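You operate a simulated robot arm through the tools that you are given. There is no shell and no other tool. Be economical: measure what you need, move in short steps, check, and stop when the job is done.

The job below is to be done with a simulated two-armed robot. You get a single attempt, and the scene is never put back.

JOB
Take the black handle and leave it on the table top next to the stand. Then take the brown cloth and put it on the table top next to the stand. Then put the orange gauge on the table top between the blocks. Then fetch the purple filter and set it on the lower shelf of the green trolley. Then take the small gold collar on the shelf beside the yellow reel and put it away on the narrow wooden table. Then put the blue cloth from the shelf beside the yellow reel on the shelf of the grey steel table. Then open the fill cap. Do these in the order given. Set down upright: black handle, orange gauge, purple filter.

The check looks at the end state, three seconds after you hand in, the way a careful person would. Anything else that was tipped, shoved, dropped, spilled or broken makes it a failure. Lids that push on must go on centred and level and be pressed home; caps that screw on are set level and turned clockwise until they are tight. Flat cloth is picked up by pressing the open fingertips on it (5 to 10 N) and closing them slowly along it; thin cloth reads only 2 to 8 mm in the jaws.

ROBOT AND FRAMES
Two 7-joint arms with fingered hands on one trunk, on a base that drives. Base frame: it is fixed to the floor where the robot stands at the start and does not move with it; the origin is under the middle of the robot, x ahead of it, y to its left, z up; the surface under the hand at the start is at about z = 0.85. Readings come in m, degrees, newtons and seconds.
The left shoulder is at the start at [0.04, 0.147, 1.154], the right one opposite. With the tool pointing down near the work surface each hand reaches from about 0.3 to 0.72 m from the robot's upright axis, wherever it stands, measured 20 degrees to its own side. Places, roughly: black handle (24x5x9 cm) [0.6, 0.2, 0.9]; blue cloth (8x11x3 cm) [-1.4, 9.4, 0.8]; brown cloth (8x11x3 cm) [0.6, 8.8, 0.9]; fill cap [0.6, 7.8, 0.8]; lower shelf of the green trolley [-2.3, 9.5, 0.2]; narrow wooden table [-9.4, -1, 0.7]; orange gauge [0.25, 8.75, 1]; purple filter [0.5, 9, 1]; shelf of the grey steel table [0.5, 8.9, 0.3]; small gold collar (5x5x2 cm) [-1.3, 9.4, 0.8]; table top between the blocks [-1.2, 4, 0.8]; table top next to the stand [0.9, 4.6, 0.8]. Payload 4 kg a hand.
The TCP of each hand is the grasp point between the finger pads, 0.026 m short of the fingertips. In the tool frame z runs along the fingers and y along their closing line. The gripper opens to 0.148 m. The gripper's body begins 0.073 m behind the TCP. The gripper is a hand of 3 fingers: y runs from the thumb to the fingers, the wrist lies at [0, 0, -0.224] in the tool frame.
Orientation is told as [roll, pitch, yaw] about the base's x, y, z axes, in that order, counted from this pose: with the fingers straight down and closing along the base's y, the tool's x points along the base's -x, its y along +y and its z along -z.

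CONTROLS
- The arms move only by the tool move_arm. It takes "left_motion", "right_motion" or both (then of equal length, played together; a hand with none holds still); each is a list of rows, each an object of numbers (a shift or turn left out is 0): "x", "y", "z": the shift along the tool's x, y, z in mm; "rx", "ry", "rz": the turn, a rotation vector about the tool's x, y, z in degrees. In form: [{"x": .., "y": .., "z": .., "rx": .., "ry": .., "rz": ..}, ...]. A call has 1 to 8 rows; each row shifts and turns the commanded pose from where the row before left it, along the tool's axes as they then stand. Each row takes 0.2 s and may step no farther than 0.05 m and 8.6 degrees from the row before; otherwise, the whole call is refused. A pose out of reach is approached as far as the arm can. The call stops where the force on the tool passes 40 N (or 10 N more than at its start, if that is more) or the arm is blocked; 0.2 s more then pass. In this call time passes only in rows, and 0.2 s behind the last. The reply holds the time, the measured pose of the TCP, the force on the tool along the base axes, the opening and the grip force, in the units named above and with some noise, with the torque about the TCP (base axes, N m) and any sound that the robot's microphone picked up.
- Cameras (640 x 400 px; columns grow to the right, rows downward): "scene" is now at [0.106, 0.0196, 1.3821]; the picture's right is [0.24, -0.97, 0.00], its down [-0.55, -0.14, -0.83] and it looks along [0.80, 0.20, -0.56] (base axes); focal length 259 px, centre (320, 200). "left" rides on the left gripper at [-0.068, -0.039, -0.09] in its tool frame; the picture's right is [0.50, -0.87, 0.00], its down [0.66, 0.38, -0.65] and it looks along [0.57, 0.33, 0.76] (tool axes); focal length 222 px, centre (320, 200). "right" rides on the right gripper at [0.068, -0.039, -0.09] in its tool frame; the picture's right is [0.50, 0.87, 0.00], its down [-0.65, 0.38, -0.65] and it looks along [-0.57, 0.33, 0.76] (tool axes); focal length 222 px, centre (320, 200). There is no depth. A picture from a camera that has moved, and an enlarged one, comes with that camera's place and axes in the base frame and with its lens.
- grab_frame(camera): a new picture of that camera. The clock stands still meanwhile.
- slide_trunk(by): slides the trunk up (or, below 0, down) by that many m; the arms and the scene camera ride with it, the base frame stays. It gives what a move gives, with no picture.
- steer(legs): drives the robot by 1 to 6 legs, each [ahead, left, turn to the left] in m, m and degrees, along the robot's own axes; the way and the turn of a leg run together, so that a leg with both is an arc; at most 1.5 m and 180 degrees a leg. The arms and the cameras ride along, it lands a little off, and it stops where it bumps. It gives what a move gives.
- set_fingers(finger1, finger2, thumb_bend, hand): sets how far each is bent, from 0 (flat) to 1 (curled in); at 0.3 the hand is open as for a grip, at 0.7 the pads meet at the TCP. One left out holds its place. A second passes; each finger stops where it meets its share of the squeeze, and holds until it gets a number again. It is the only way to open and close the hand. It gives what a move gives, with no picture; readings hold the bend of each and the force on the fingers (four entries, about 0 where the hand has none), thumb and palm.
- aim_head(pan, tilt): turns the head with the scene camera to pan (to the left, within 86 degrees either way) and tilt (down, from -29 to 69), counted from straight ahead of the robot. It gives what a move gives.
- inspect(camera, box): a new picture of the part [left, top, right, bottom] of that camera's present view, enlarged. The clock stands still meanwhile.
- job_done(): hands the job in; it is judged then, once.

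Work in short steps. Places have to be worked out from the pictures, the camera data and where the tool is seen: move nearer, look again, correct. Check each grasp and each placing, and mend what went wrong. You have 196 turns and 172 pictures in all, those below and enlarged ones among them. Open the grippers and draw the arms clear of the work before you hand the job in, unless the task says otherwise; then end with one line.

The tools are called after ">>>" by a JSON object that holds its "name" and its "arguments". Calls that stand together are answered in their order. move_arm: Moves the arms, as the interface text tells. Its arguments: {"type":"object","properties":{"left_motion":{"type":"array"},"right_motion":{"type":"array"}},"required":[]} The other tools are called the same way: slide_trunk (by) slides the trunk up or down; set_fingers (finger1, finger2, thumb_bend, hand) moves the fingers one by one; steer (legs) drives the base; aim_head (pan, tilt) turns the head that bears the scene camera; grab_frame (camera) takes a picture; inspect (camera, box) takes an enlarged picture of a part of a camera's view; job_done () hands the job in.

At the start:

```text
clock: 0.0
left_position: [0.3852, 0.3505, 1.0678]
left_ee_rot: [0.1, 0.0, -0.1]
left_force: [-0.3, 0.0, -0.5]
left_moment: [0.01, 0.02, 0.02]
left_finger_gap: 0.1478
left_grasp_force: 0.1
left_shape: jaw
left_bend: [0.3, 0.3, 0.3]
left_finger forces: [0.0, 0.0, 0.1, 0.0, 0.1, 0.0]
right_position: [0.4496, -0.0538, 1.0652]
right_ee_rot: [0.0, 0.1, -0.2]
right_force: [0.3, 0.1, 0.9]
right_moment: [0.01, 0.01, 0.0]
right_finger_gap: 0.1482
right_grasp_force: 0.0
right_shape: jaw
right_bend: [0.3, 0.3, 0.3]
right_finger forces: [0.0, 0.1, 0.0, 0.1, 0.1, 0.0]
trunk travel left (down, up): [-0.325, 0.181]
robot x, y, heading: [-0.0, 0.0021, 0.3]
head pan, tilt: [13.9, 34.3]
```

scene: 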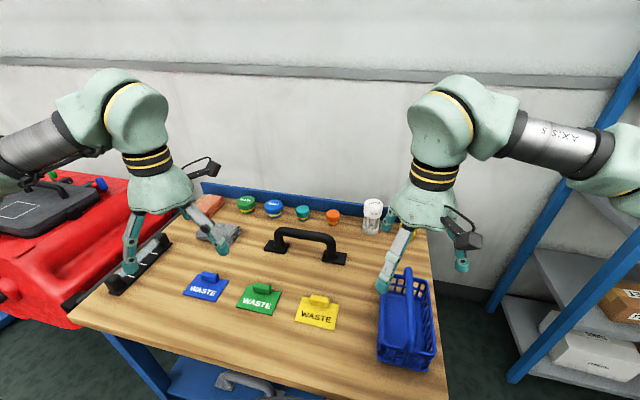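
right: 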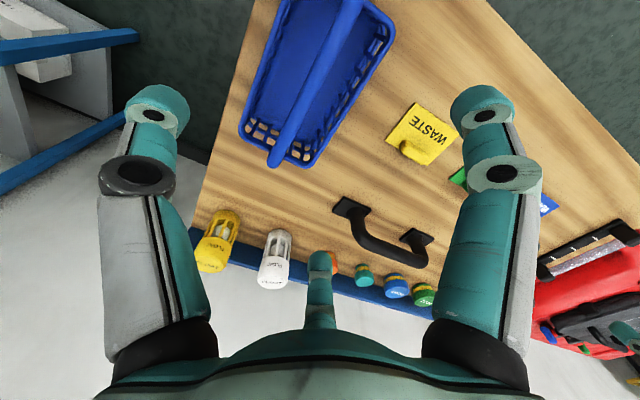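
left: 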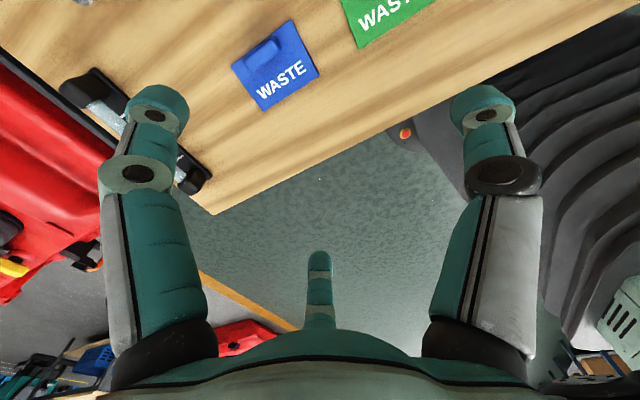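

The black handle stands at about [0.60, 0.19] with its bar running along y, so the left hand has to close along x. I turn the left hand and move the right hand aside.

>>> {"name": "move_arm", "arguments": {"left_motion": [{"rz": 8.5}, {"rz": 8.5}, {"rz": 8.5}, {"rz": 8.5}, {"rz": 8.5}, {"rz": 8.5}, {"rz": 8.5}, {"rz": 8.5}], "right_motion": [{"y": -25}, {"y": -25}, {"y": -25}, {"y": -25}, {"y": -25}, {"y": -25}, {"y": -25}, {"y": -25}]}}

>>> {"name": "aim_head", "arguments": {"pan": 14, "tilt": 50}}

>>> {"name": "grab_frame", "arguments": {"camera": "scene"}}

```text
clock: 1.8
left_position: [0.3847, 0.349, 1.0672]
left_ee_rot: [0.0, 0.0, -68.2]
left_force: [0.2, -0.7, -0.2]
left_moment: [0.03, 0.01, 0.0]
left_finger_gap: 0.1478
left_grasp_force: 0.0
left_shape: jaw
left_bend: [0.3, 0.3, 0.3]
left_finger forces: [0.0, 0.0, 0.0, 0.1, 0.0, 0.0]
right_position: [0.448, -0.2536, 1.0656]
right_ee_rot: [0.1, 0.0, -0.2]
right_force: [0.3, 0.2, -0.1]
right_moment: [0.02, -0.03, -0.01]
right_finger_gap: 0.1478
right_grasp_force: 0.1
right_shape: jaw
right_bend: [0.3, 0.3, 0.3]
right_finger forces: [0.0, 0.0, 0.1, 0.0, 0.0, 0.0]
trunk travel left (down, up): [-0.325, 0.181]
robot x, y, heading: [-0.0002, -0.0012, 0.1]
head pan, tilt: [13.9, 34.3]
```

```text
clock: 2.6
left_position: [0.3858, 0.3514, 1.0671]
left_ee_rot: [0.0, -0.1, -68.1]
left_force: [0.1, 0.0, 0.5]
left_moment: [0.03, 0.02, 0.02]
left_finger_gap: 0.1475
left_grasp_force: 0.1
left_shape: jaw
left_bend: [0.3, 0.3, 0.3]
left_finger forces: [0.0, 0.1, 0.0, 0.1, 0.0, 0.1]
right_position: [0.4476, -0.2532, 1.065]
right_ee_rot: [0.1, 0.1, -0.3]
right_force: [0.4, -0.2, 0.1]
right_moment: [0.0, 0.01, 0.01]
right_finger_gap: 0.1478
right_grasp_force: 0.0
right_shape: jaw
right_bend: [0.3, 0.3, 0.3]
right_finger forces: [0.1, 0.0, 0.0, 0.0, 0.0, 0.0]
trunk travel left (down, up): [-0.325, 0.181]
robot x, y, heading: [0.0029, 0.0025, 0.2]
head pan, tilt: [14.0, 50.0]
```

```text
168 pictures are left
camera scene: at [0.095, 0.0172, 1.3593], right [0.24, -0.97, 0.0], down [-0.74, -0.19, -0.64], along [0.62, 0.16, -0.77], focal length 259 px, centre (320, 200)
```

scene: 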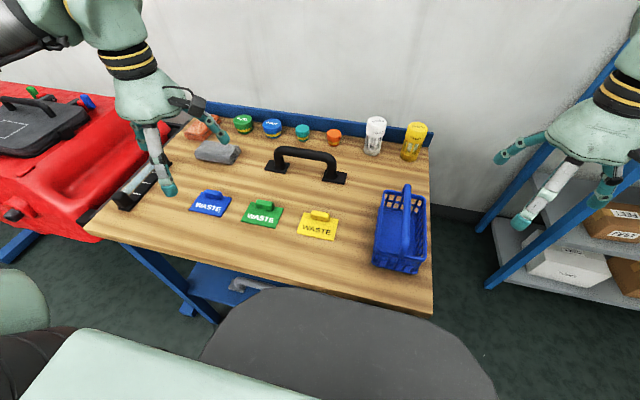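

Handle centre is at about [0.588, 0.189], the bar within 2–3° of y. I finish the turn and move over it.

>>> {"name": "move_arm", "arguments": {"left_motion": [{"rz": 8}, {"rz": 8}, {"rz": 8}, {"x": -29, "y": 37}, {"x": -29, "y": 37}, {"x": -29, "y": 37}, {"x": -29, "y": 37}, {"x": -29, "y": 37}]}}

>>> {"name": "grab_frame", "arguments": {"camera": "left"}}

```text
clock: 4.4
left_position: [0.5675, 0.1972, 1.0679]
left_ee_rot: [0.0, 0.1, -92.0]
left_force: [-1.1, 0.0, 0.8]
left_moment: [0.01, -0.03, 0.02]
left_finger_gap: 0.148
left_grasp_force: 0.2
left_shape: jaw
left_bend: [0.3, 0.3, 0.3]
left_finger forces: [0.0, 0.1, 0.0, 0.0, 0.1, 0.0]
right_position: [0.4494, -0.2534, 1.0648]
right_ee_rot: [0.2, 0.1, -0.2]
right_force: [0.1, -0.4, -0.4]
right_moment: [0.0, 0.01, -0.02]
right_finger_gap: 0.148
right_grasp_force: 0.1
right_shape: jaw
right_bend: [0.3, 0.3, 0.3]
right_finger forces: [0.0, 0.0, 0.1, 0.0, 0.0, 0.0]
trunk travel left (down, up): [-0.325, 0.181]
robot x, y, heading: [-0.0019, 0.0014, -0.1]
head pan, tilt: [14.0, 50.0]
```

```text
167 pictures are left
camera left: at [0.5255, 0.1315, 1.1574], right [-0.85, 0.53, 0.0], down [0.4, 0.64, 0.65], along [0.35, 0.56, -0.76], focal length 222 px, centre (320, 200)
```

left: 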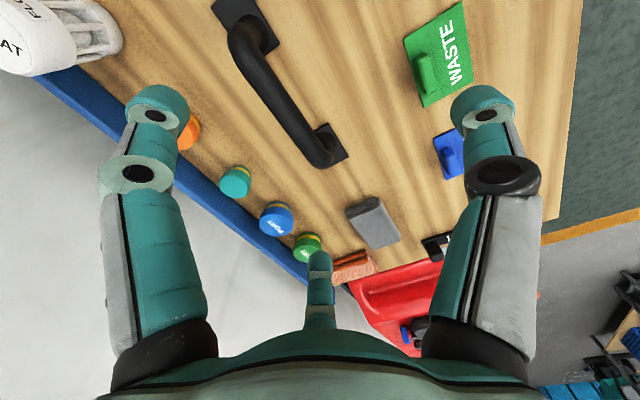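

Both views put the handle at about [0.597, 0.183]. I centre over it and go down to grip height.

>>> {"name": "move_arm", "arguments": {"left_motion": [{"x": -14, "y": 30}, {"z": 36}, {"z": 36}, {"z": 36}, {"z": 35}]}}

>>> {"name": "grab_frame", "arguments": {"camera": "left"}}

>>> {"name": "grab_frame", "arguments": {"camera": "scene"}}

```text
clock: 5.6
left_position: [0.5647, 0.1982, 0.9215]
left_ee_rot: [-0.1, 0.0, -91.9]
left_force: [0.6, 0.4, -0.7]
left_moment: [-0.02, -0.02, 0.01]
left_finger_gap: 0.1484
left_grasp_force: 0.0
left_shape: jaw
left_bend: [0.3, 0.3, 0.3]
left_finger forces: [0.0, 0.1, 0.1, 0.1, 0.0, 0.0]
left hand out of reach, approached as far as the arm can: row 1
right_position: [0.4488, -0.2533, 1.0641]
right_ee_rot: [0.1, 0.1, -0.2]
right_force: [0.8, -0.7, -0.7]
right_moment: [0.03, 0.03, 0.01]
right_finger_gap: 0.1476
right_grasp_force: 0.0
right_shape: jaw
right_bend: [0.3, 0.3, 0.3]
right_finger forces: [0.0, 0.0, 0.0, 0.1, 0.1, 0.0]
trunk travel left (down, up): [-0.325, 0.181]
robot x, y, heading: [0.0001, -0.0007, -0.0]
head pan, tilt: [14.0, 50.0]
```

```text
166 pictures are left
camera left: at [0.5237, 0.1332, 1.0117], right [-0.85, 0.53, 0.0], down [0.4, 0.64, 0.65], along [0.34, 0.56, -0.76], focal length 222 px, centre (320, 200)
```

left: 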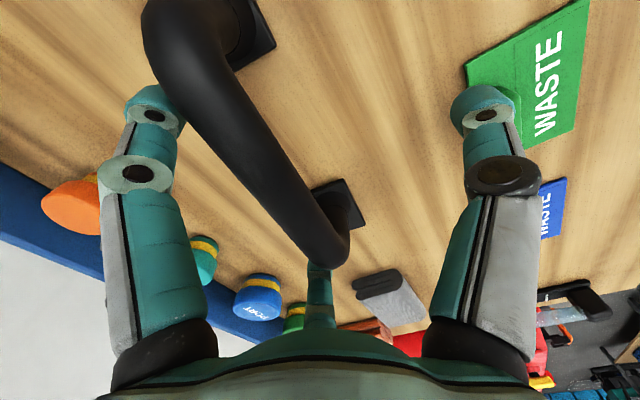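

```text
165 pictures are left
camera scene: at [0.0956, 0.017, 1.3591], right [0.24, -0.97, 0.0], down [-0.74, -0.19, -0.64], along [0.62, 0.16, -0.77], focal length 259 px, centre (320, 200)
```

scene: 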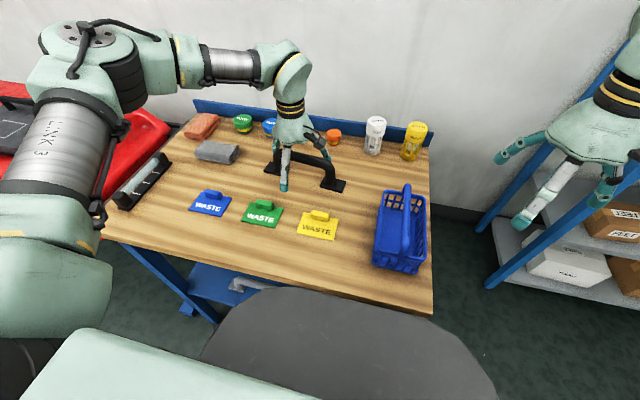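

The arm is at its reach limit, about 3 cm short in x. I drive the base forward slightly with the fingers straddling the bar.

>>> {"name": "steer", "arguments": {"legs": [[0.035, -0.014, 0]]}}

>>> {"name": "grab_frame", "arguments": {"camera": "left"}}

```text
clock: 6.5
left_position: [0.5954, 0.1865, 0.9251]
left_ee_rot: [0.2, 0.0, -91.9]
left_force: [-1.5, 0.0, 0.0]
left_moment: [-0.01, -0.02, -0.04]
left_finger_gap: 0.1479
left_grasp_force: 0.0
left_shape: jaw
left_bend: [0.3, 0.3, 0.3]
left_finger forces: [0.1, 0.0, 0.1, 0.1, 0.0, 0.1]
right_position: [0.4795, -0.2649, 1.0685]
right_ee_rot: [0.1, -0.2, -0.2]
right_force: [-0.4, -0.4, 0.3]
right_moment: [0.01, -0.01, 0.0]
right_finger_gap: 0.148
right_grasp_force: 0.1
right_shape: jaw
right_bend: [0.3, 0.3, 0.3]
right_finger forces: [0.1, 0.0, 0.0, 0.0, 0.0, 0.0]
trunk travel left (down, up): [-0.325, 0.181]
robot x, y, heading: [0.0368, -0.0137, -0.1]
head pan, tilt: [14.0, 50.0]
```

```text
164 pictures are left
camera left: at [0.5546, 0.1208, 1.016], right [-0.85, 0.53, 0.0], down [0.4, 0.64, 0.65], along [0.35, 0.55, -0.76], focal length 222 px, centre (320, 200)
```

left: 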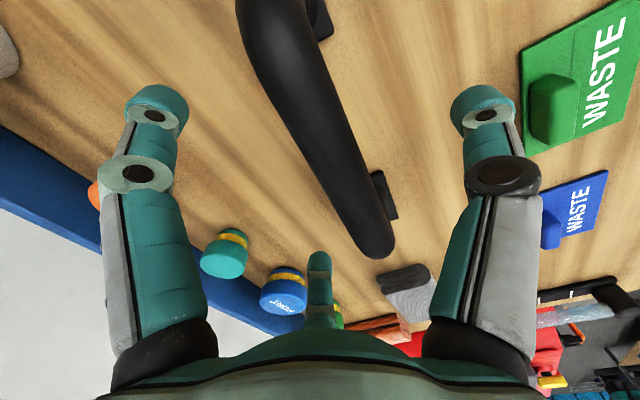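

The bar reads at x≈0.578, slightly toward the thumb; I shift 16 mm and close.

>>> {"name": "move_arm", "arguments": {"left_motion": [{"y": -16, "z": 3}]}}

>>> {"name": "set_fingers", "arguments": {"hand": "left", "finger1": 0.7, "finger2": 0.7, "thumb_bend": 0.7}}

>>> {"name": "grab_frame", "arguments": {"camera": "left"}}

```text
clock: 6.8
left_position: [0.5803, 0.1862, 0.9217]
left_ee_rot: [0.1, 0.0, -91.9]
left_force: [0.0, -0.4, 0.3]
left_moment: [0.01, 0.0, 0.0]
left_finger_gap: 0.1481
left_grasp_force: 0.1
left_shape: jaw
left_bend: [0.3, 0.3, 0.3]
left_finger forces: [0.0, 0.0, 0.1, 0.0, 0.0, 0.0]
right_position: [0.4804, -0.2664, 1.0661]
right_ee_rot: [0.2, -0.1, -0.2]
right_force: [-0.7, -0.7, 0.0]
right_moment: [-0.02, -0.03, 0.0]
right_finger_gap: 0.1478
right_grasp_force: 0.1
right_shape: jaw
right_bend: [0.3, 0.3, 0.3]
right_finger forces: [0.0, 0.0, 0.1, 0.0, 0.0, 0.0]
trunk travel left (down, up): [-0.325, 0.181]
robot x, y, heading: [0.0325, -0.0125, -0.1]
head pan, tilt: [14.0, 50.0]
```

```text
clock: 7.8
left_position: [0.5831, 0.1855, 0.9198]
left_ee_rot: [0.0, -0.1, -91.9]
left_force: [-0.1, -0.5, -0.3]
left_moment: [0.0, 0.01, -0.01]
left_finger_gap: 0.0106
left_grasp_force: 6.0
left_shape: fingers
left_bend: [0.67, 0.67, 0.67]
left_finger forces: [2.9, 3.3, 0.0, 0.0, 6.4, 0.1]
right_position: [0.4824, -0.2661, 1.0657]
right_ee_rot: [0.1, 0.1, -0.1]
right_force: [-0.1, 1.1, -0.1]
right_moment: [-0.01, 0.01, 0.03]
right_finger_gap: 0.1481
right_grasp_force: 0.0
right_shape: jaw
right_bend: [0.3, 0.3, 0.3]
right_finger forces: [0.0, 0.0, 0.0, 0.0, 0.0, 0.0]
trunk travel left (down, up): [-0.325, 0.181]
robot x, y, heading: [0.0349, -0.0109, 0.3]
head pan, tilt: [14.0, 50.0]
```

```text
163 pictures are left
camera left: at [0.5415, 0.1201, 1.0106], right [-0.85, 0.53, 0.0], down [0.4, 0.64, 0.65], along [0.35, 0.55, -0.76], focal length 222 px, centre (320, 200)
```

left: 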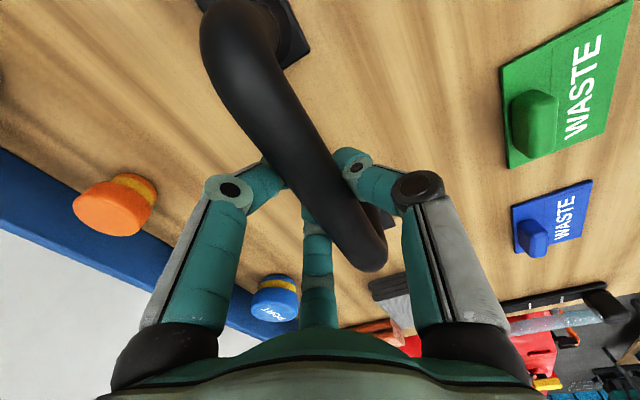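

Contact on all three fingers. I squeeze more firmly and lift a little to test it.

>>> {"name": "set_fingers", "arguments": {"hand": "left", "finger1": 0.85, "finger2": 0.85, "thumb_bend": 0.85}}

>>> {"name": "move_arm", "arguments": {"left_motion": [{"z": -15}, {"z": -20}, {"z": -25}, {"z": -30}]}}

>>> {"name": "grab_frame", "arguments": {"camera": "scene"}}

```text
clock: 8.8
left_position: [0.5829, 0.1869, 0.9206]
left_ee_rot: [0.1, -0.1, -92.0]
left_force: [-0.3, -0.8, -1.0]
left_moment: [-0.04, 0.01, 0.01]
left_finger_gap: 0.0
left_grasp_force: 14.8
left_shape: fingers
left_bend: [0.8, 0.8, 0.75]
left_finger forces: [5.0, 5.5, 0.1, 0.0, 19.0, 0.0]
right_position: [0.4834, -0.2666, 1.0658]
right_ee_rot: [0.1, 0.1, -0.1]
right_force: [0.2, -0.1, -0.8]
right_moment: [-0.03, -0.04, 0.01]
right_finger_gap: 0.1478
right_grasp_force: 0.1
right_shape: jaw
right_bend: [0.3, 0.3, 0.3]
right_finger forces: [0.0, 0.1, 0.1, 0.0, 0.0, 0.0]
trunk travel left (down, up): [-0.325, 0.181]
robot x, y, heading: [0.0331, -0.0151, -0.1]
head pan, tilt: [14.0, 50.0]
```

```text
clock: 9.8
left_position: [0.5811, 0.1844, 1.0098]
left_ee_rot: [0.1, 0.0, -91.9]
left_force: [0.9, -0.7, -1.9]
left_moment: [-0.02, -0.02, 0.03]
left_finger_gap: 0.0
left_grasp_force: 14.5
left_shape: fingers
left_bend: [0.8, 0.8, 0.75]
left_finger forces: [5.1, 5.5, 0.0, 0.1, 19.0, 0.0]
right_position: [0.482, -0.2673, 1.0663]
right_ee_rot: [0.1, -0.1, 0.0]
right_force: [-0.4, 0.0, -0.3]
right_moment: [0.0, -0.02, -0.02]
right_finger_gap: 0.1478
right_grasp_force: 0.0
right_shape: jaw
right_bend: [0.3, 0.3, 0.3]
right_finger forces: [0.1, 0.0, 0.0, 0.1, 0.0, 0.0]
trunk travel left (down, up): [-0.325, 0.181]
robot x, y, heading: [0.0328, -0.0126, 0.1]
head pan, tilt: [14.0, 50.0]
```

```text
162 pictures are left
camera scene: at [0.1288, 0.0027, 1.3593], right [0.24, -0.97, 0.0], down [-0.74, -0.19, -0.64], along [0.62, 0.16, -0.77], focal length 259 px, centre (320, 200)
```

scene: 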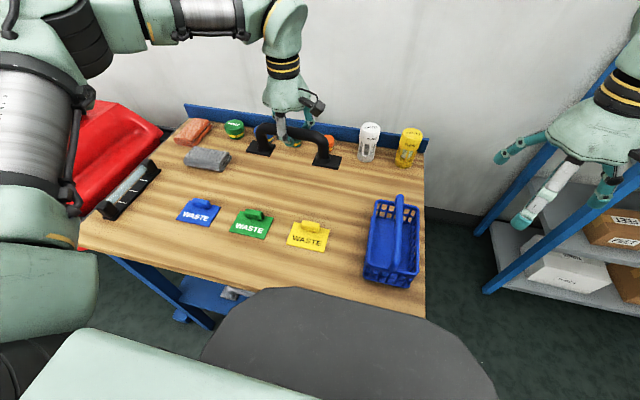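

The handle seems lifted. I raise it a bit, back off from the bench, turn left and look down the room.

>>> {"name": "move_arm", "arguments": {"left_motion": [{"z": -30}, {"z": -30}]}}

>>> {"name": "steer", "arguments": {"legs": [[-0.7, 0, 0]]}}

>>> {"name": "aim_head", "arguments": {"pan": 60, "tilt": 15}}

>>> {"name": "grab_frame", "arguments": {"camera": "scene"}}

>>> {"name": "grab_frame", "arguments": {"camera": "left"}}

```text
clock: 10.4
left_position: [0.5835, 0.1846, 1.072]
left_ee_rot: [0.0, -0.1, -92.0]
left_force: [0.3, 1.2, -1.9]
left_moment: [-0.03, -0.02, -0.03]
left_finger_gap: 0.0
left_grasp_force: 15.4
left_shape: fingers
left_bend: [0.8, 0.8, 0.75]
left_finger forces: [5.2, 5.6, 0.0, 0.1, 18.9, 0.1]
right_position: [0.4825, -0.2668, 1.0653]
right_ee_rot: [0.1, -0.1, 0.0]
right_force: [0.1, -0.6, 0.7]
right_moment: [0.03, -0.03, 0.04]
right_finger_gap: 0.1478
right_grasp_force: 0.0
right_shape: jaw
right_bend: [0.3, 0.3, 0.3]
right_finger forces: [0.0, 0.1, 0.0, 0.0, 0.0, 0.1]
trunk travel left (down, up): [-0.325, 0.181]
robot x, y, heading: [0.0353, -0.0105, 0.1]
head pan, tilt: [14.0, 50.0]
```

```text
clock: 14.3
left_position: [-0.1172, 0.1867, 1.0712]
left_ee_rot: [-0.1, 0.0, -91.1]
left_force: [-0.2, 0.4, -2.0]
left_moment: [0.0, -0.01, -0.04]
left_finger_gap: 0.0001
left_grasp_force: 15.0
left_shape: fingers
left_bend: [0.8, 0.8, 0.75]
left_finger forces: [5.3, 5.6, 0.0, 0.0, 19.0, 0.0]
right_position: [-0.2113, -0.2656, 1.0657]
right_ee_rot: [0.2, 0.1, 0.7]
right_force: [-0.1, -0.9, 0.9]
right_moment: [0.0, -0.01, 0.0]
right_finger_gap: 0.1479
right_grasp_force: 0.1
right_shape: jaw
right_bend: [0.3, 0.3, 0.3]
right_finger forces: [0.1, 0.0, 0.0, 0.1, 0.0, 0.0]
trunk travel left (down, up): [-0.325, 0.181]
robot x, y, heading: [-0.6602, -0.0174, 0.7]
head pan, tilt: [14.0, 50.0]
```

```text
clock: 15.4
left_position: [-0.1172, 0.188, 1.0702]
left_ee_rot: [0.0, 0.0, -91.1]
left_force: [-0.1, -0.7, -1.8]
left_moment: [-0.01, -0.01, -0.02]
left_finger_gap: 0.0
left_grasp_force: 14.7
left_shape: fingers
left_bend: [0.8, 0.8, 0.75]
left_finger forces: [5.4, 5.6, 0.0, 0.0, 19.0, 0.0]
right_position: [-0.2106, -0.2658, 1.0662]
right_ee_rot: [0.1, 0.0, 0.8]
right_force: [0.0, -0.3, 0.0]
right_moment: [-0.01, 0.0, 0.01]
right_finger_gap: 0.1479
right_grasp_force: 0.0
right_shape: jaw
right_bend: [0.3, 0.3, 0.3]
right_finger forces: [0.0, 0.0, 0.0, 0.0, 0.0, 0.0]
trunk travel left (down, up): [-0.325, 0.181]
robot x, y, heading: [-0.6644, -0.0199, 0.8]
head pan, tilt: [60.0, 15.0]
```

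```text
161 pictures are left
camera scene: at [-0.5972, 0.0607, 1.4129], right [0.87, -0.49, 0.0], down [-0.13, -0.23, -0.97], along [0.47, 0.84, -0.26], focal length 259 px, centre (320, 200)
```

scene: 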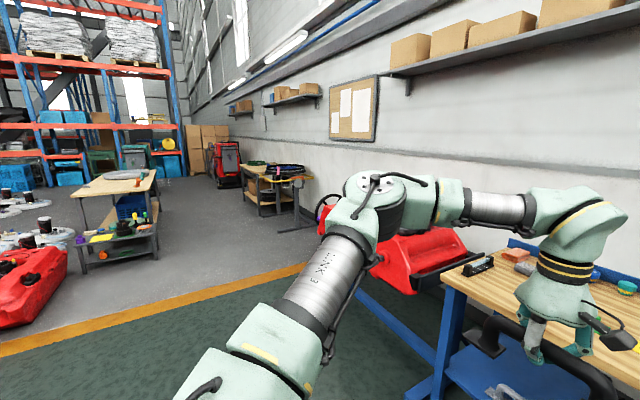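

```text
160 pictures are left
camera left: at [-0.1576, 0.1212, 1.1608], right [-0.86, 0.52, 0.0], down [0.39, 0.65, 0.65], along [0.34, 0.56, -0.76], focal length 222 px, centre (320, 200)
```

left: 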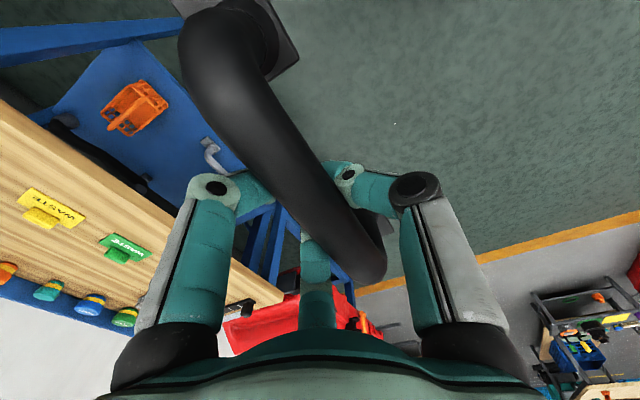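

The handle is firmly held. The tables at y≈4 are ahead on the left side; I turn left and drive along the aisle partway, then look.

>>> {"name": "steer", "arguments": {"legs": [[0, 0, 89.4], [1.5, -0.1, 0], [0.9, -0.3, 0]]}}

>>> {"name": "aim_head", "arguments": {"pan": -10, "tilt": 25}}

>>> {"name": "grab_frame", "arguments": {"camera": "scene"}}

```text
refused: leg 2 is longer than a leg can be; nothing moved
```

```text
clock: 16.8
left_position: [-0.1172, 0.1876, 1.0702]
left_ee_rot: [0.0, 0.0, -91.2]
left_force: [0.6, -0.8, -2.0]
left_moment: [0.02, 0.0, 0.0]
left_finger_gap: 0.0001
left_grasp_force: 15.1
left_shape: fingers
left_bend: [0.8, 0.8, 0.75]
left_finger forces: [5.3, 5.6, 0.1, 0.0, 18.9, 0.0]
right_position: [-0.2105, -0.2648, 1.0668]
right_ee_rot: [0.0, 0.1, 0.7]
right_force: [-0.8, -0.3, -0.4]
right_moment: [-0.01, 0.01, -0.02]
right_finger_gap: 0.148
right_grasp_force: 0.1
right_shape: jaw
right_bend: [0.3, 0.3, 0.3]
right_finger forces: [0.0, 0.0, 0.0, 0.0, 0.0, 0.0]
trunk travel left (down, up): [-0.325, 0.181]
robot x, y, heading: [-0.6666, -0.0219, 0.8]
head pan, tilt: [-10.0, 25.0]
```

```text
159 pictures are left
camera scene: at [-0.5517, -0.0353, 1.3967], right [-0.16, -0.99, 0.0], down [-0.42, 0.07, -0.91], along [0.89, -0.14, -0.42], focal length 259 px, centre (320, 200)
```

scene: 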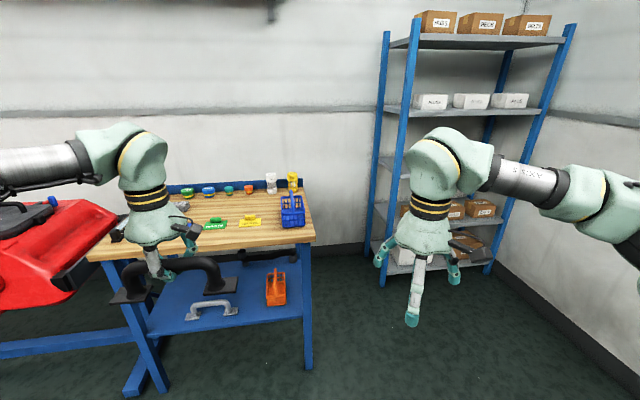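

Leg too long; I split it.

>>> {"name": "steer", "arguments": {"legs": [[0, 0, 89.2], [1.45, -0.1, 0], [0.9, -0.3, 0]]}}

>>> {"name": "grab_frame", "arguments": {"camera": "scene"}}

```text
clock: 32.3
left_position: [-0.3968, 2.8599, 1.071]
left_ee_rot: [0.0, 0.0, -2.6]
left_force: [0.4, 0.1, -1.9]
left_moment: [-0.02, -0.02, 0.03]
left_finger_gap: 0.0
left_grasp_force: 14.8
left_shape: fingers
left_bend: [0.8, 0.8, 0.75]
left_finger forces: [5.2, 5.5, 0.1, 0.0, 18.6, 0.0]
right_position: [0.0551, 2.7564, 1.0652]
right_ee_rot: [0.0, 0.1, 89.3]
right_force: [-0.4, -0.5, 0.8]
right_moment: [0.03, 0.0, -0.02]
right_finger_gap: 0.1482
right_grasp_force: 0.1
right_shape: jaw
right_bend: [0.3, 0.3, 0.3]
right_finger forces: [0.0, 0.1, 0.1, 0.0, 0.1, 0.0]
trunk travel left (down, up): [-0.325, 0.181]
robot x, y, heading: [-0.1991, 2.3117, 89.5]
head pan, tilt: [-10.0, 25.0]
```

```text
158 pictures are left
camera scene: at [-0.1857, 2.4191, 1.3968], right [0.98, -0.18, 0.0], down [-0.08, -0.42, -0.91], along [0.17, 0.89, -0.42], focal length 259 px, centre (320, 200)
```

scene: 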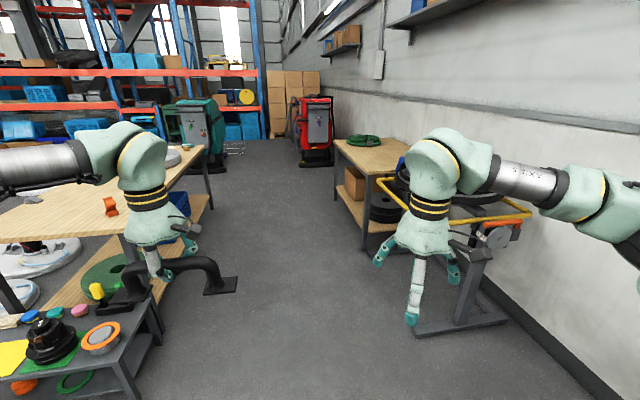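

The stand and wall table are ahead right (table about x 0.47–1.05, y 3.9–5.1). I drive up beside it and turn to face it.

>>> {"name": "steer", "arguments": {"legs": [[1.4, 0, 0], [0.75, 0.03, 0], [0, 0, -89.5]]}}

>>> {"name": "aim_head", "arguments": {"pan": -12, "tilt": 38}}

>>> {"name": "grab_frame", "arguments": {"camera": "scene"}}

```text
clock: 46.7
left_position: [0.3511, 4.6981, 1.0714]
left_ee_rot: [0.0, 0.0, -89.9]
left_force: [0.3, 0.3, -2.1]
left_moment: [-0.01, 0.0, -0.03]
left_finger_gap: 0.0
left_grasp_force: 14.5
left_shape: fingers
left_bend: [0.8, 0.8, 0.76]
left_finger forces: [5.0, 5.2, 0.1, 0.0, 18.4, 0.1]
right_position: [0.267, 4.2421, 1.0659]
right_ee_rot: [0.1, 0.1, 2.0]
right_force: [0.0, -0.3, 0.7]
right_moment: [-0.02, 0.03, 0.02]
right_finger_gap: 0.1481
right_grasp_force: 0.0
right_shape: jaw
right_bend: [0.3, 0.3, 0.3]
right_finger forces: [0.1, 0.0, 0.0, 0.0, 0.1, 0.0]
trunk travel left (down, up): [-0.325, 0.181]
robot x, y, heading: [-0.1918, 4.4758, 2.2]
head pan, tilt: [-10.0, 25.0]
```

```text
clock: 47.5
left_position: [0.3509, 4.6977, 1.0707]
left_ee_rot: [0.0, 0.0, -89.8]
left_force: [0.1, 0.3, -1.9]
left_moment: [0.0, 0.02, 0.0]
left_finger_gap: 0.0001
left_grasp_force: 14.1
left_shape: fingers
left_bend: [0.8, 0.8, 0.76]
left_finger forces: [5.0, 5.2, 0.1, 0.0, 18.4, 0.1]
right_position: [0.267, 4.2429, 1.0654]
right_ee_rot: [0.1, 0.1, 2.0]
right_force: [-0.2, -0.2, 0.5]
right_moment: [0.03, 0.03, 0.04]
right_finger_gap: 0.1478
right_grasp_force: 0.0
right_shape: jaw
right_bend: [0.3, 0.3, 0.3]
right_finger forces: [0.1, 0.0, 0.0, 0.0, 0.0, 0.0]
trunk travel left (down, up): [-0.325, 0.181]
robot x, y, heading: [-0.1916, 4.4776, 2.1]
head pan, tilt: [-12.0, 38.0]
```

```text
157 pictures are left
camera scene: at [-0.0849, 4.4629, 1.3765], right [-0.17, -0.99, 0.0], down [-0.61, 0.1, -0.79], along [0.78, -0.13, -0.62], focal length 259 px, centre (320, 200)
```

scene: 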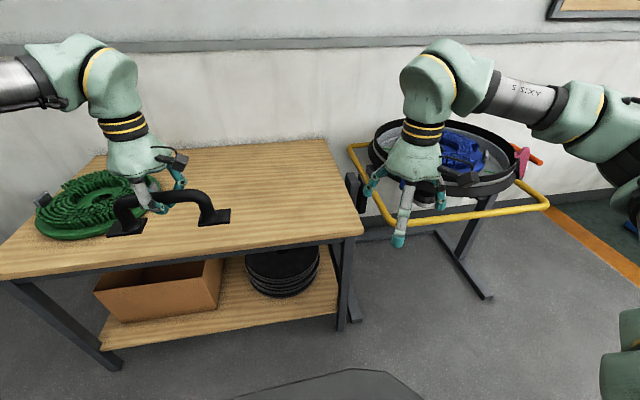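

The stand is the basin to the right; the wall table's right end is next to it, edge at y≈4.24, front at x≈0.455. I pull the right hand back and up, then move in.

>>> {"name": "move_arm", "arguments": {"right_motion": [{"x": 25, "z": -25}, {"x": 25, "z": -25}, {"x": 25, "z": -25}, {"x": 25, "z": -25}, {"z": -25}]}}

>>> {"name": "steer", "arguments": {"legs": [[0.37, -0.09, -2]]}}

>>> {"name": "aim_head", "arguments": {"pan": 10, "tilt": 42}}

>>> {"name": "grab_frame", "arguments": {"camera": "scene"}}

```text
clock: 48.7
left_position: [0.3502, 4.6977, 1.0704]
left_ee_rot: [0.0, 0.0, -89.8]
left_force: [0.0, 0.2, -2.4]
left_moment: [0.0, 0.0, -0.02]
left_finger_gap: 0.0
left_grasp_force: 14.3
left_shape: fingers
left_bend: [0.8, 0.8, 0.76]
left_finger forces: [4.9, 5.2, 0.0, 0.1, 18.4, 0.0]
right_position: [0.1667, 4.2378, 1.1897]
right_ee_rot: [0.2, 0.2, 2.0]
right_force: [0.5, 0.1, 0.6]
right_moment: [-0.01, -0.01, -0.01]
right_finger_gap: 0.1482
right_grasp_force: 0.1
right_shape: jaw
right_bend: [0.3, 0.3, 0.3]
right_finger forces: [0.0, 0.0, 0.0, 0.0, 0.0, 0.1]
trunk travel left (down, up): [-0.325, 0.181]
robot x, y, heading: [-0.1889, 4.4778, 2.2]
head pan, tilt: [-12.0, 38.0]
```

```text
clock: 51.1
left_position: [0.732, 4.5976, 1.0714]
left_ee_rot: [0.0, 0.0, -91.4]
left_force: [-0.2, -1.2, -2.4]
left_moment: [-0.01, 0.01, 0.0]
left_finger_gap: 0.0
left_grasp_force: 13.9
left_shape: fingers
left_bend: [0.8, 0.8, 0.76]
left_finger forces: [4.9, 5.2, 0.0, 0.0, 18.5, 0.0]
right_position: [0.533, 4.1449, 1.189]
right_ee_rot: [0.1, 0.0, 0.3]
right_force: [0.4, 0.0, -1.0]
right_moment: [0.01, 0.01, -0.01]
right_finger_gap: 0.1479
right_grasp_force: 0.1
right_shape: jaw
right_bend: [0.3, 0.3, 0.3]
right_finger forces: [0.0, 0.0, 0.0, 0.0, 0.0, 0.1]
trunk travel left (down, up): [-0.325, 0.181]
robot x, y, heading: [0.1842, 4.3968, 0.4]
head pan, tilt: [-12.0, 38.0]
```

```text
clock: 52.0
left_position: [0.7317, 4.5977, 1.0704]
left_ee_rot: [0.0, 0.0, -91.6]
left_force: [1.3, -0.7, -2.2]
left_moment: [0.0, -0.02, -0.02]
left_finger_gap: 0.0003
left_grasp_force: 14.0
left_shape: fingers
left_bend: [0.8, 0.8, 0.76]
left_finger forces: [5.0, 5.3, 0.1, 0.0, 18.4, 0.1]
right_position: [0.5345, 4.1441, 1.1884]
right_ee_rot: [0.1, 0.1, 0.3]
right_force: [0.1, 1.2, 0.4]
right_moment: [0.0, 0.04, 0.0]
right_finger_gap: 0.1481
right_grasp_force: 0.1
right_shape: jaw
right_bend: [0.3, 0.3, 0.3]
right_finger forces: [0.1, 0.0, 0.1, 0.0, 0.0, 0.0]
trunk travel left (down, up): [-0.325, 0.181]
robot x, y, heading: [0.1848, 4.3933, 0.5]
head pan, tilt: [10.0, 42.0]
```

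```text
156 pictures are left
camera scene: at [0.2874, 4.4091, 1.3705], right [0.18, -0.98, 0.0], down [-0.66, -0.12, -0.74], along [0.73, 0.13, -0.67], focal length 259 px, centre (320, 200)
```

scene: 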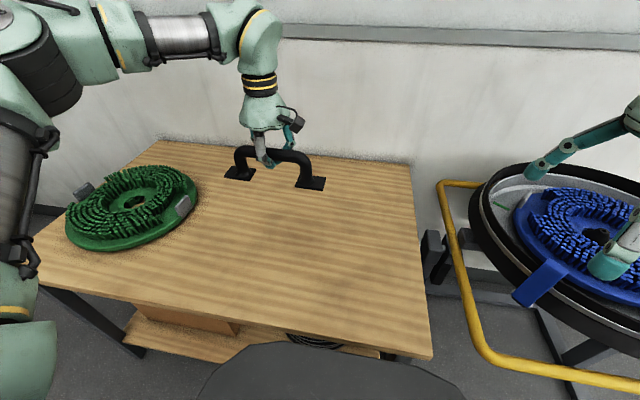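

Clear space below the handle. I lower most of the way and try to reach a bit further in.

>>> {"name": "move_arm", "arguments": {"left_motion": [{"z": 40}, {"z": 40}, {"z": 40}, {"y": 20}, {"y": 20}, {"y": 20}]}}

>>> {"name": "grab_frame", "arguments": {"camera": "scene"}}

```text
clock: 53.4
left_position: [0.7928, 4.5963, 0.9517]
left_ee_rot: [-0.1, 0.0, -91.6]
left_force: [0.0, -0.8, -2.0]
left_moment: [0.02, 0.01, 0.03]
left_finger_gap: 0.0
left_grasp_force: 14.0
left_shape: fingers
left_bend: [0.8, 0.8, 0.76]
left_finger forces: [5.0, 5.1, 0.0, 0.1, 18.5, 0.1]
right_position: [0.5347, 4.1443, 1.1895]
right_ee_rot: [0.0, 0.1, 0.3]
right_force: [-0.8, -1.0, -0.4]
right_moment: [0.02, -0.01, 0.01]
right_finger_gap: 0.1478
right_grasp_force: 0.1
right_shape: jaw
right_bend: [0.3, 0.3, 0.3]
right_finger forces: [0.0, 0.0, 0.1, 0.0, 0.0, 0.1]
trunk travel left (down, up): [-0.325, 0.181]
robot x, y, heading: [0.1857, 4.3971, 0.6]
head pan, tilt: [10.0, 42.0]
```

```text
155 pictures are left
camera scene: at [0.2882, 4.4089, 1.3704], right [0.18, -0.98, 0.0], down [-0.66, -0.12, -0.74], along [0.73, 0.13, -0.67], focal length 259 px, centre (320, 200)
```

scene: 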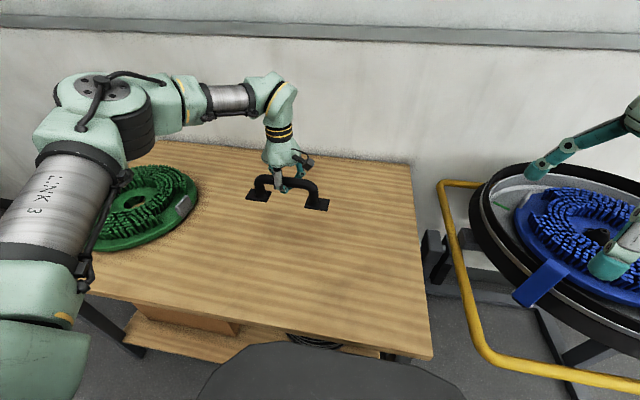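

Good reach at lower height. I extend a little more and lower until contact.

>>> {"name": "move_arm", "arguments": {"left_motion": [{"y": 20}, {"y": 20}, {"z": 20}, {"z": 15}, {"z": 10}, {"z": 10}, {"z": 8}]}}

```text
clock: 55.0
left_position: [0.7912, 4.5965, 0.8877]
left_ee_rot: [0.0, 0.1, -91.6]
left_force: [-0.4, 0.1, -2.4]
left_moment: [-0.02, -0.02, 0.04]
left_finger_gap: 0.0001
left_grasp_force: 14.1
left_shape: fingers
left_bend: [0.8, 0.8, 0.76]
left_finger forces: [5.0, 5.2, 0.0, 0.0, 18.4, 0.0]
left hand out of reach, approached as far as the arm can: row 1, 2
right_position: [0.535, 4.143, 1.1895]
right_ee_rot: [0.2, 0.1, 0.3]
right_force: [0.0, -0.4, 0.3]
right_moment: [0.01, -0.03, 0.0]
right_finger_gap: 0.1478
right_grasp_force: 0.0
right_shape: jaw
right_bend: [0.3, 0.3, 0.3]
right_finger forces: [0.1, 0.0, 0.0, 0.0, 0.0, 0.1]
trunk travel left (down, up): [-0.325, 0.181]
robot x, y, heading: [0.1856, 4.397, 0.5]
head pan, tilt: [10.0, 42.0]
```

>>> {"name": "move_arm", "arguments": {"left_motion": [{"z": 6}, {"z": 6}, {"z": 5}, {"z": 5}, {"z": 5}, {"z": 5}]}}

>>> {"name": "inspect", "arguments": {"camera": "scene", "box": [220, 130, 380, 230]}}

```text
clock: 56.4
left_position: [0.7912, 4.597, 0.8556]
left_ee_rot: [0.0, 0.2, -91.5]
left_force: [-0.4, -0.8, -1.5]
left_moment: [0.01, 0.02, 0.0]
left_finger_gap: 0.0001
left_grasp_force: 14.8
left_shape: fingers
left_bend: [0.8, 0.8, 0.76]
left_finger forces: [5.0, 5.2, 0.0, 0.1, 18.3, 0.0]
right_position: [0.5328, 4.1449, 1.1883]
right_ee_rot: [0.1, 0.1, 0.3]
right_force: [-0.1, 0.4, -0.2]
right_moment: [-0.01, -0.02, -0.03]
right_finger_gap: 0.1478
right_grasp_force: 0.0
right_shape: jaw
right_bend: [0.3, 0.3, 0.3]
right_finger forces: [0.0, 0.0, 0.1, 0.1, 0.0, 0.0]
trunk travel left (down, up): [-0.325, 0.181]
robot x, y, heading: [0.188, 4.3946, 0.3]
head pan, tilt: [10.0, 42.0]
```

```text
4.00 times, centred on (300, 180) of scene
camera zoom: at [0.2875, 4.4092, 1.3705], right [0.18, -0.98, 0.0], down [-0.66, -0.12, -0.74], along [0.73, 0.13, -0.67], focal length 1036 px, centre (400, 280)
```

zoom: 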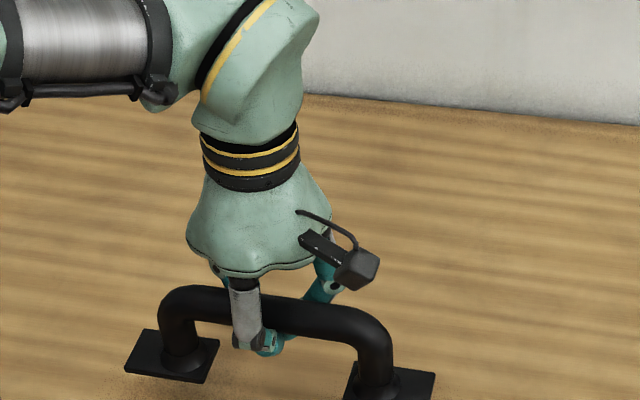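

Nearly there, no contact yet; continue in small steps.

>>> {"name": "move_arm", "arguments": {"left_motion": [{"z": 4}, {"z": 4}, {"z": 4}, {"z": 4}, {"z": 4}, {"z": 4}]}}

```text
clock: 57.8
left_position: [0.7918, 4.5975, 0.8304]
left_ee_rot: [0.0, 0.0, -91.6]
left_force: [-0.4, 0.5, -2.0]
left_moment: [0.0, -0.01, 0.0]
left_finger_gap: 0.0002
left_grasp_force: 14.7
left_shape: fingers
left_bend: [0.8, 0.8, 0.76]
left_finger forces: [5.0, 5.2, 0.0, 0.1, 18.5, 0.0]
right_position: [0.5336, 4.1446, 1.1895]
right_ee_rot: [0.1, 0.1, 0.3]
right_force: [0.3, -0.1, 0.0]
right_moment: [0.03, 0.02, 0.0]
right_finger_gap: 0.1482
right_grasp_force: 0.1
right_shape: jaw
right_bend: [0.3, 0.3, 0.3]
right_finger forces: [0.0, 0.1, 0.1, 0.0, 0.1, 0.0]
trunk travel left (down, up): [-0.325, 0.181]
robot x, y, heading: [0.1845, 4.3991, 0.3]
head pan, tilt: [10.0, 42.0]
```

>>> {"name": "move_arm", "arguments": {"left_motion": [{"z": 4}, {"z": 4}, {"z": 4}, {"z": 4}, {"z": 4}]}}

>>> {"name": "inspect", "arguments": {"camera": "scene", "box": [220, 140, 380, 240]}}

```text
clock: 59.0
left_position: [0.7919, 4.596, 0.8099]
left_ee_rot: [0.0, 0.0, -91.5]
left_force: [0.4, 0.0, -0.1]
left_moment: [0.0, 0.0, -0.03]
left_finger_gap: 0.0
left_grasp_force: 0.1
left_shape: fingers
left_bend: [0.8, 0.8, 0.76]
left_finger forces: [0.4, 0.4, 0.1, 0.1, 0.0, 0.0]
right_position: [0.533, 4.1435, 1.1886]
right_ee_rot: [0.1, 0.1, 0.2]
right_force: [0.0, 0.3, -0.3]
right_moment: [0.02, -0.02, -0.01]
right_finger_gap: 0.148
right_grasp_force: 0.2
right_shape: jaw
right_bend: [0.3, 0.3, 0.3]
right_finger forces: [0.0, 0.0, 0.0, 0.0, 0.0, 0.1]
trunk travel left (down, up): [-0.325, 0.181]
robot x, y, heading: [0.1854, 4.3968, 0.3]
head pan, tilt: [10.0, 42.0]
```

```text
4.00 times, centred on (300, 190) of scene
camera zoom: at [0.2874, 4.4091, 1.3705], right [0.18, -0.98, 0.0], down [-0.66, -0.12, -0.74], along [0.73, 0.13, -0.67], focal length 1036 px, centre (400, 240)
```

zoom: 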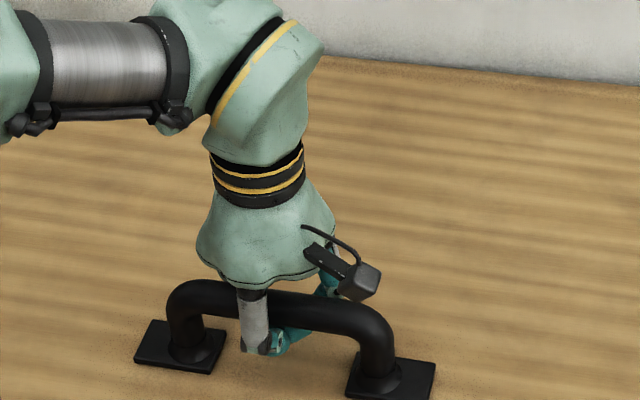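

The handle rests on the table (grip load vanished). Open the hand and raise it.

>>> {"name": "set_fingers", "arguments": {"hand": "left", "finger1": 0.3, "finger2": 0.3, "thumb_bend": 0.3}}

>>> {"name": "move_arm", "arguments": {"left_motion": [{"z": -20}, {"z": -40}, {"z": -50}, {"z": -50}, {"z": -50}, {"z": -50}]}}

>>> {"name": "inspect", "arguments": {"camera": "scene", "box": [160, 100, 480, 300]}}

```text
clock: 60.0
left_position: [0.791, 4.5952, 0.8107]
left_ee_rot: [0.1, -0.1, -91.4]
left_force: [-0.1, -0.3, 0.2]
left_moment: [-0.02, -0.05, 0.01]
left_finger_gap: 0.1265
left_grasp_force: 0.0
left_shape: fingers
left_bend: [0.3, 0.3, 0.3]
left_finger forces: [0.0, 0.1, 0.0, 0.1, 0.0, 0.0]
right_position: [0.534, 4.1439, 1.1899]
right_ee_rot: [0.1, 0.2, 0.3]
right_force: [0.0, -1.0, 0.0]
right_moment: [-0.02, -0.02, -0.02]
right_finger_gap: 0.1479
right_grasp_force: 0.1
right_shape: jaw
right_bend: [0.3, 0.3, 0.3]
right_finger forces: [0.1, 0.1, 0.1, 0.0, 0.0, 0.0]
trunk travel left (down, up): [-0.325, 0.181]
robot x, y, heading: [0.1838, 4.3955, 0.5]
head pan, tilt: [10.0, 42.0]
```

```text
clock: 61.4
left_position: [0.7927, 4.5964, 0.9702]
left_ee_rot: [-0.1, 0.1, -91.5]
left_force: [-0.7, -0.4, 0.0]
left_moment: [-0.01, -0.02, -0.03]
left_finger_gap: 0.1267
left_grasp_force: 0.0
left_shape: fingers
left_bend: [0.3, 0.3, 0.3]
left_finger forces: [0.0, 0.1, 0.0, 0.1, 0.2, 0.0]
left hand out of reach, approached as far as the arm can: row 5, 6
right_position: [0.5349, 4.1455, 1.1887]
right_ee_rot: [0.1, 0.0, 0.3]
right_force: [0.2, -0.7, 0.0]
right_moment: [0.01, 0.0, -0.01]
right_finger_gap: 0.1479
right_grasp_force: 0.1
right_shape: jaw
right_bend: [0.3, 0.3, 0.3]
right_finger forces: [0.0, 0.0, 0.0, 0.1, 0.0, 0.0]
trunk travel left (down, up): [-0.325, 0.181]
robot x, y, heading: [0.1843, 4.393, 0.3]
head pan, tilt: [10.0, 42.0]
```

```text
2.00 times, centred on (320, 200) of scene
camera zoom: at [0.2872, 4.4091, 1.3705], right [0.18, -0.98, 0.0], down [-0.66, -0.12, -0.74], along [0.73, 0.13, -0.67], focal length 518 px, centre (320, 200)
```

zoom: 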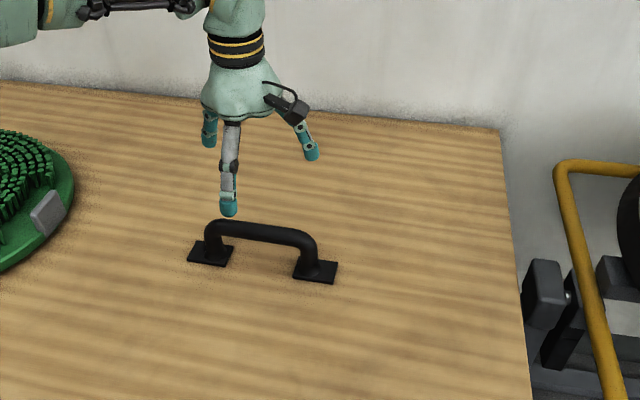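

Handle stands well. I retract, back off, turn left and drive on toward y≈6 to look for the cloth table.

>>> {"name": "move_arm", "arguments": {"left_motion": [{"y": -40, "z": -10}, {"y": -40, "z": -20}, {"y": -40, "z": -20}, {"y": -40, "z": -20}]}}

>>> {"name": "steer", "arguments": {"legs": [[-0.42, 0, 0], [0, 0, 89.5], [1.4, 0, 0]]}}

>>> {"name": "aim_head", "arguments": {"pan": -5, "tilt": 20}}

>>> {"name": "grab_frame", "arguments": {"camera": "scene"}}

```text
clock: 62.4
left_position: [0.6306, 4.6004, 1.0425]
left_ee_rot: [0.1, -0.1, -91.6]
left_force: [0.5, -1.0, 0.2]
left_moment: [-0.01, 0.0, 0.0]
left_finger_gap: 0.1265
left_grasp_force: 0.0
left_shape: fingers
left_bend: [0.3, 0.3, 0.3]
left_finger forces: [0.0, 0.1, 0.1, 0.1, 0.0, 0.1]
right_position: [0.5325, 4.146, 1.189]
right_ee_rot: [0.1, -0.1, 0.3]
right_force: [-0.1, 0.4, 0.6]
right_moment: [-0.01, -0.02, 0.01]
right_finger_gap: 0.148
right_grasp_force: 0.1
right_shape: jaw
right_bend: [0.3, 0.3, 0.3]
right_finger forces: [0.0, 0.1, 0.0, 0.0, 0.0, 0.0]
trunk travel left (down, up): [-0.325, 0.181]
robot x, y, heading: [0.1849, 4.3999, 0.3]
head pan, tilt: [10.0, 42.0]
```

```text
clock: 75.3
left_position: [-0.4656, 6.2259, 1.0416]
left_ee_rot: [0.1, 0.0, -0.8]
left_force: [0.1, 0.6, -0.2]
left_moment: [0.02, -0.01, 0.01]
left_finger_gap: 0.1265
left_grasp_force: 0.1
left_shape: fingers
left_bend: [0.3, 0.3, 0.3]
left_finger forces: [0.0, 0.0, 0.1, 0.0, 0.1, 0.0]
right_position: [-0.0089, 6.1339, 1.1896]
right_ee_rot: [0.0, 0.0, 91.0]
right_force: [-0.1, -0.5, 0.8]
right_moment: [0.0, 0.03, -0.02]
right_finger_gap: 0.1479
right_grasp_force: 0.1
right_shape: jaw
right_bend: [0.3, 0.3, 0.3]
right_finger forces: [0.1, 0.1, 0.0, 0.1, 0.0, 0.0]
trunk travel left (down, up): [-0.325, 0.181]
robot x, y, heading: [-0.2558, 5.7816, 91.1]
head pan, tilt: [10.0, 42.0]
```

```text
clock: 76.1
left_position: [-0.466, 6.2271, 1.0411]
left_ee_rot: [0.0, 0.0, -0.8]
left_force: [0.1, -0.5, 0.4]
left_moment: [-0.01, 0.0, 0.02]
left_finger_gap: 0.1265
left_grasp_force: 0.0
left_shape: fingers
left_bend: [0.3, 0.3, 0.3]
left_finger forces: [0.1, 0.1, 0.1, 0.0, 0.1, 0.0]
right_position: [-0.0063, 6.1331, 1.1893]
right_ee_rot: [0.1, 0.0, 90.9]
right_force: [-0.7, -0.3, 0.2]
right_moment: [0.02, 0.01, 0.0]
right_finger_gap: 0.1476
right_grasp_force: 0.1
right_shape: jaw
right_bend: [0.3, 0.3, 0.3]
right_finger forces: [0.0, 0.0, 0.1, 0.1, 0.0, 0.0]
trunk travel left (down, up): [-0.325, 0.181]
robot x, y, heading: [-0.2567, 5.7811, 91.1]
head pan, tilt: [-5.0, 20.0]
```

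```text
151 pictures are left
camera scene: at [-0.2489, 5.8931, 1.4048], right [1.0, -0.07, 0.0], down [-0.02, -0.34, -0.94], along [0.06, 0.94, -0.34], focal length 259 px, centre (320, 200)
```

scene: 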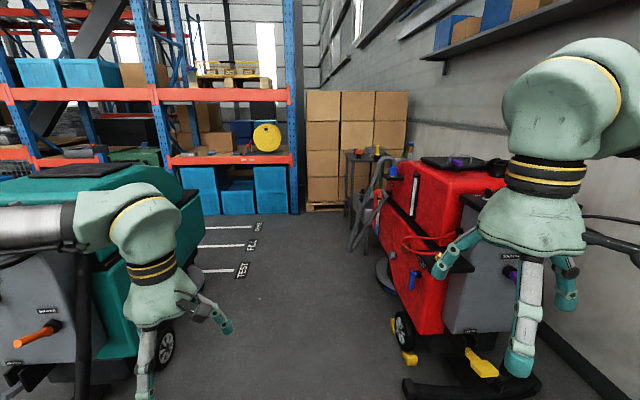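

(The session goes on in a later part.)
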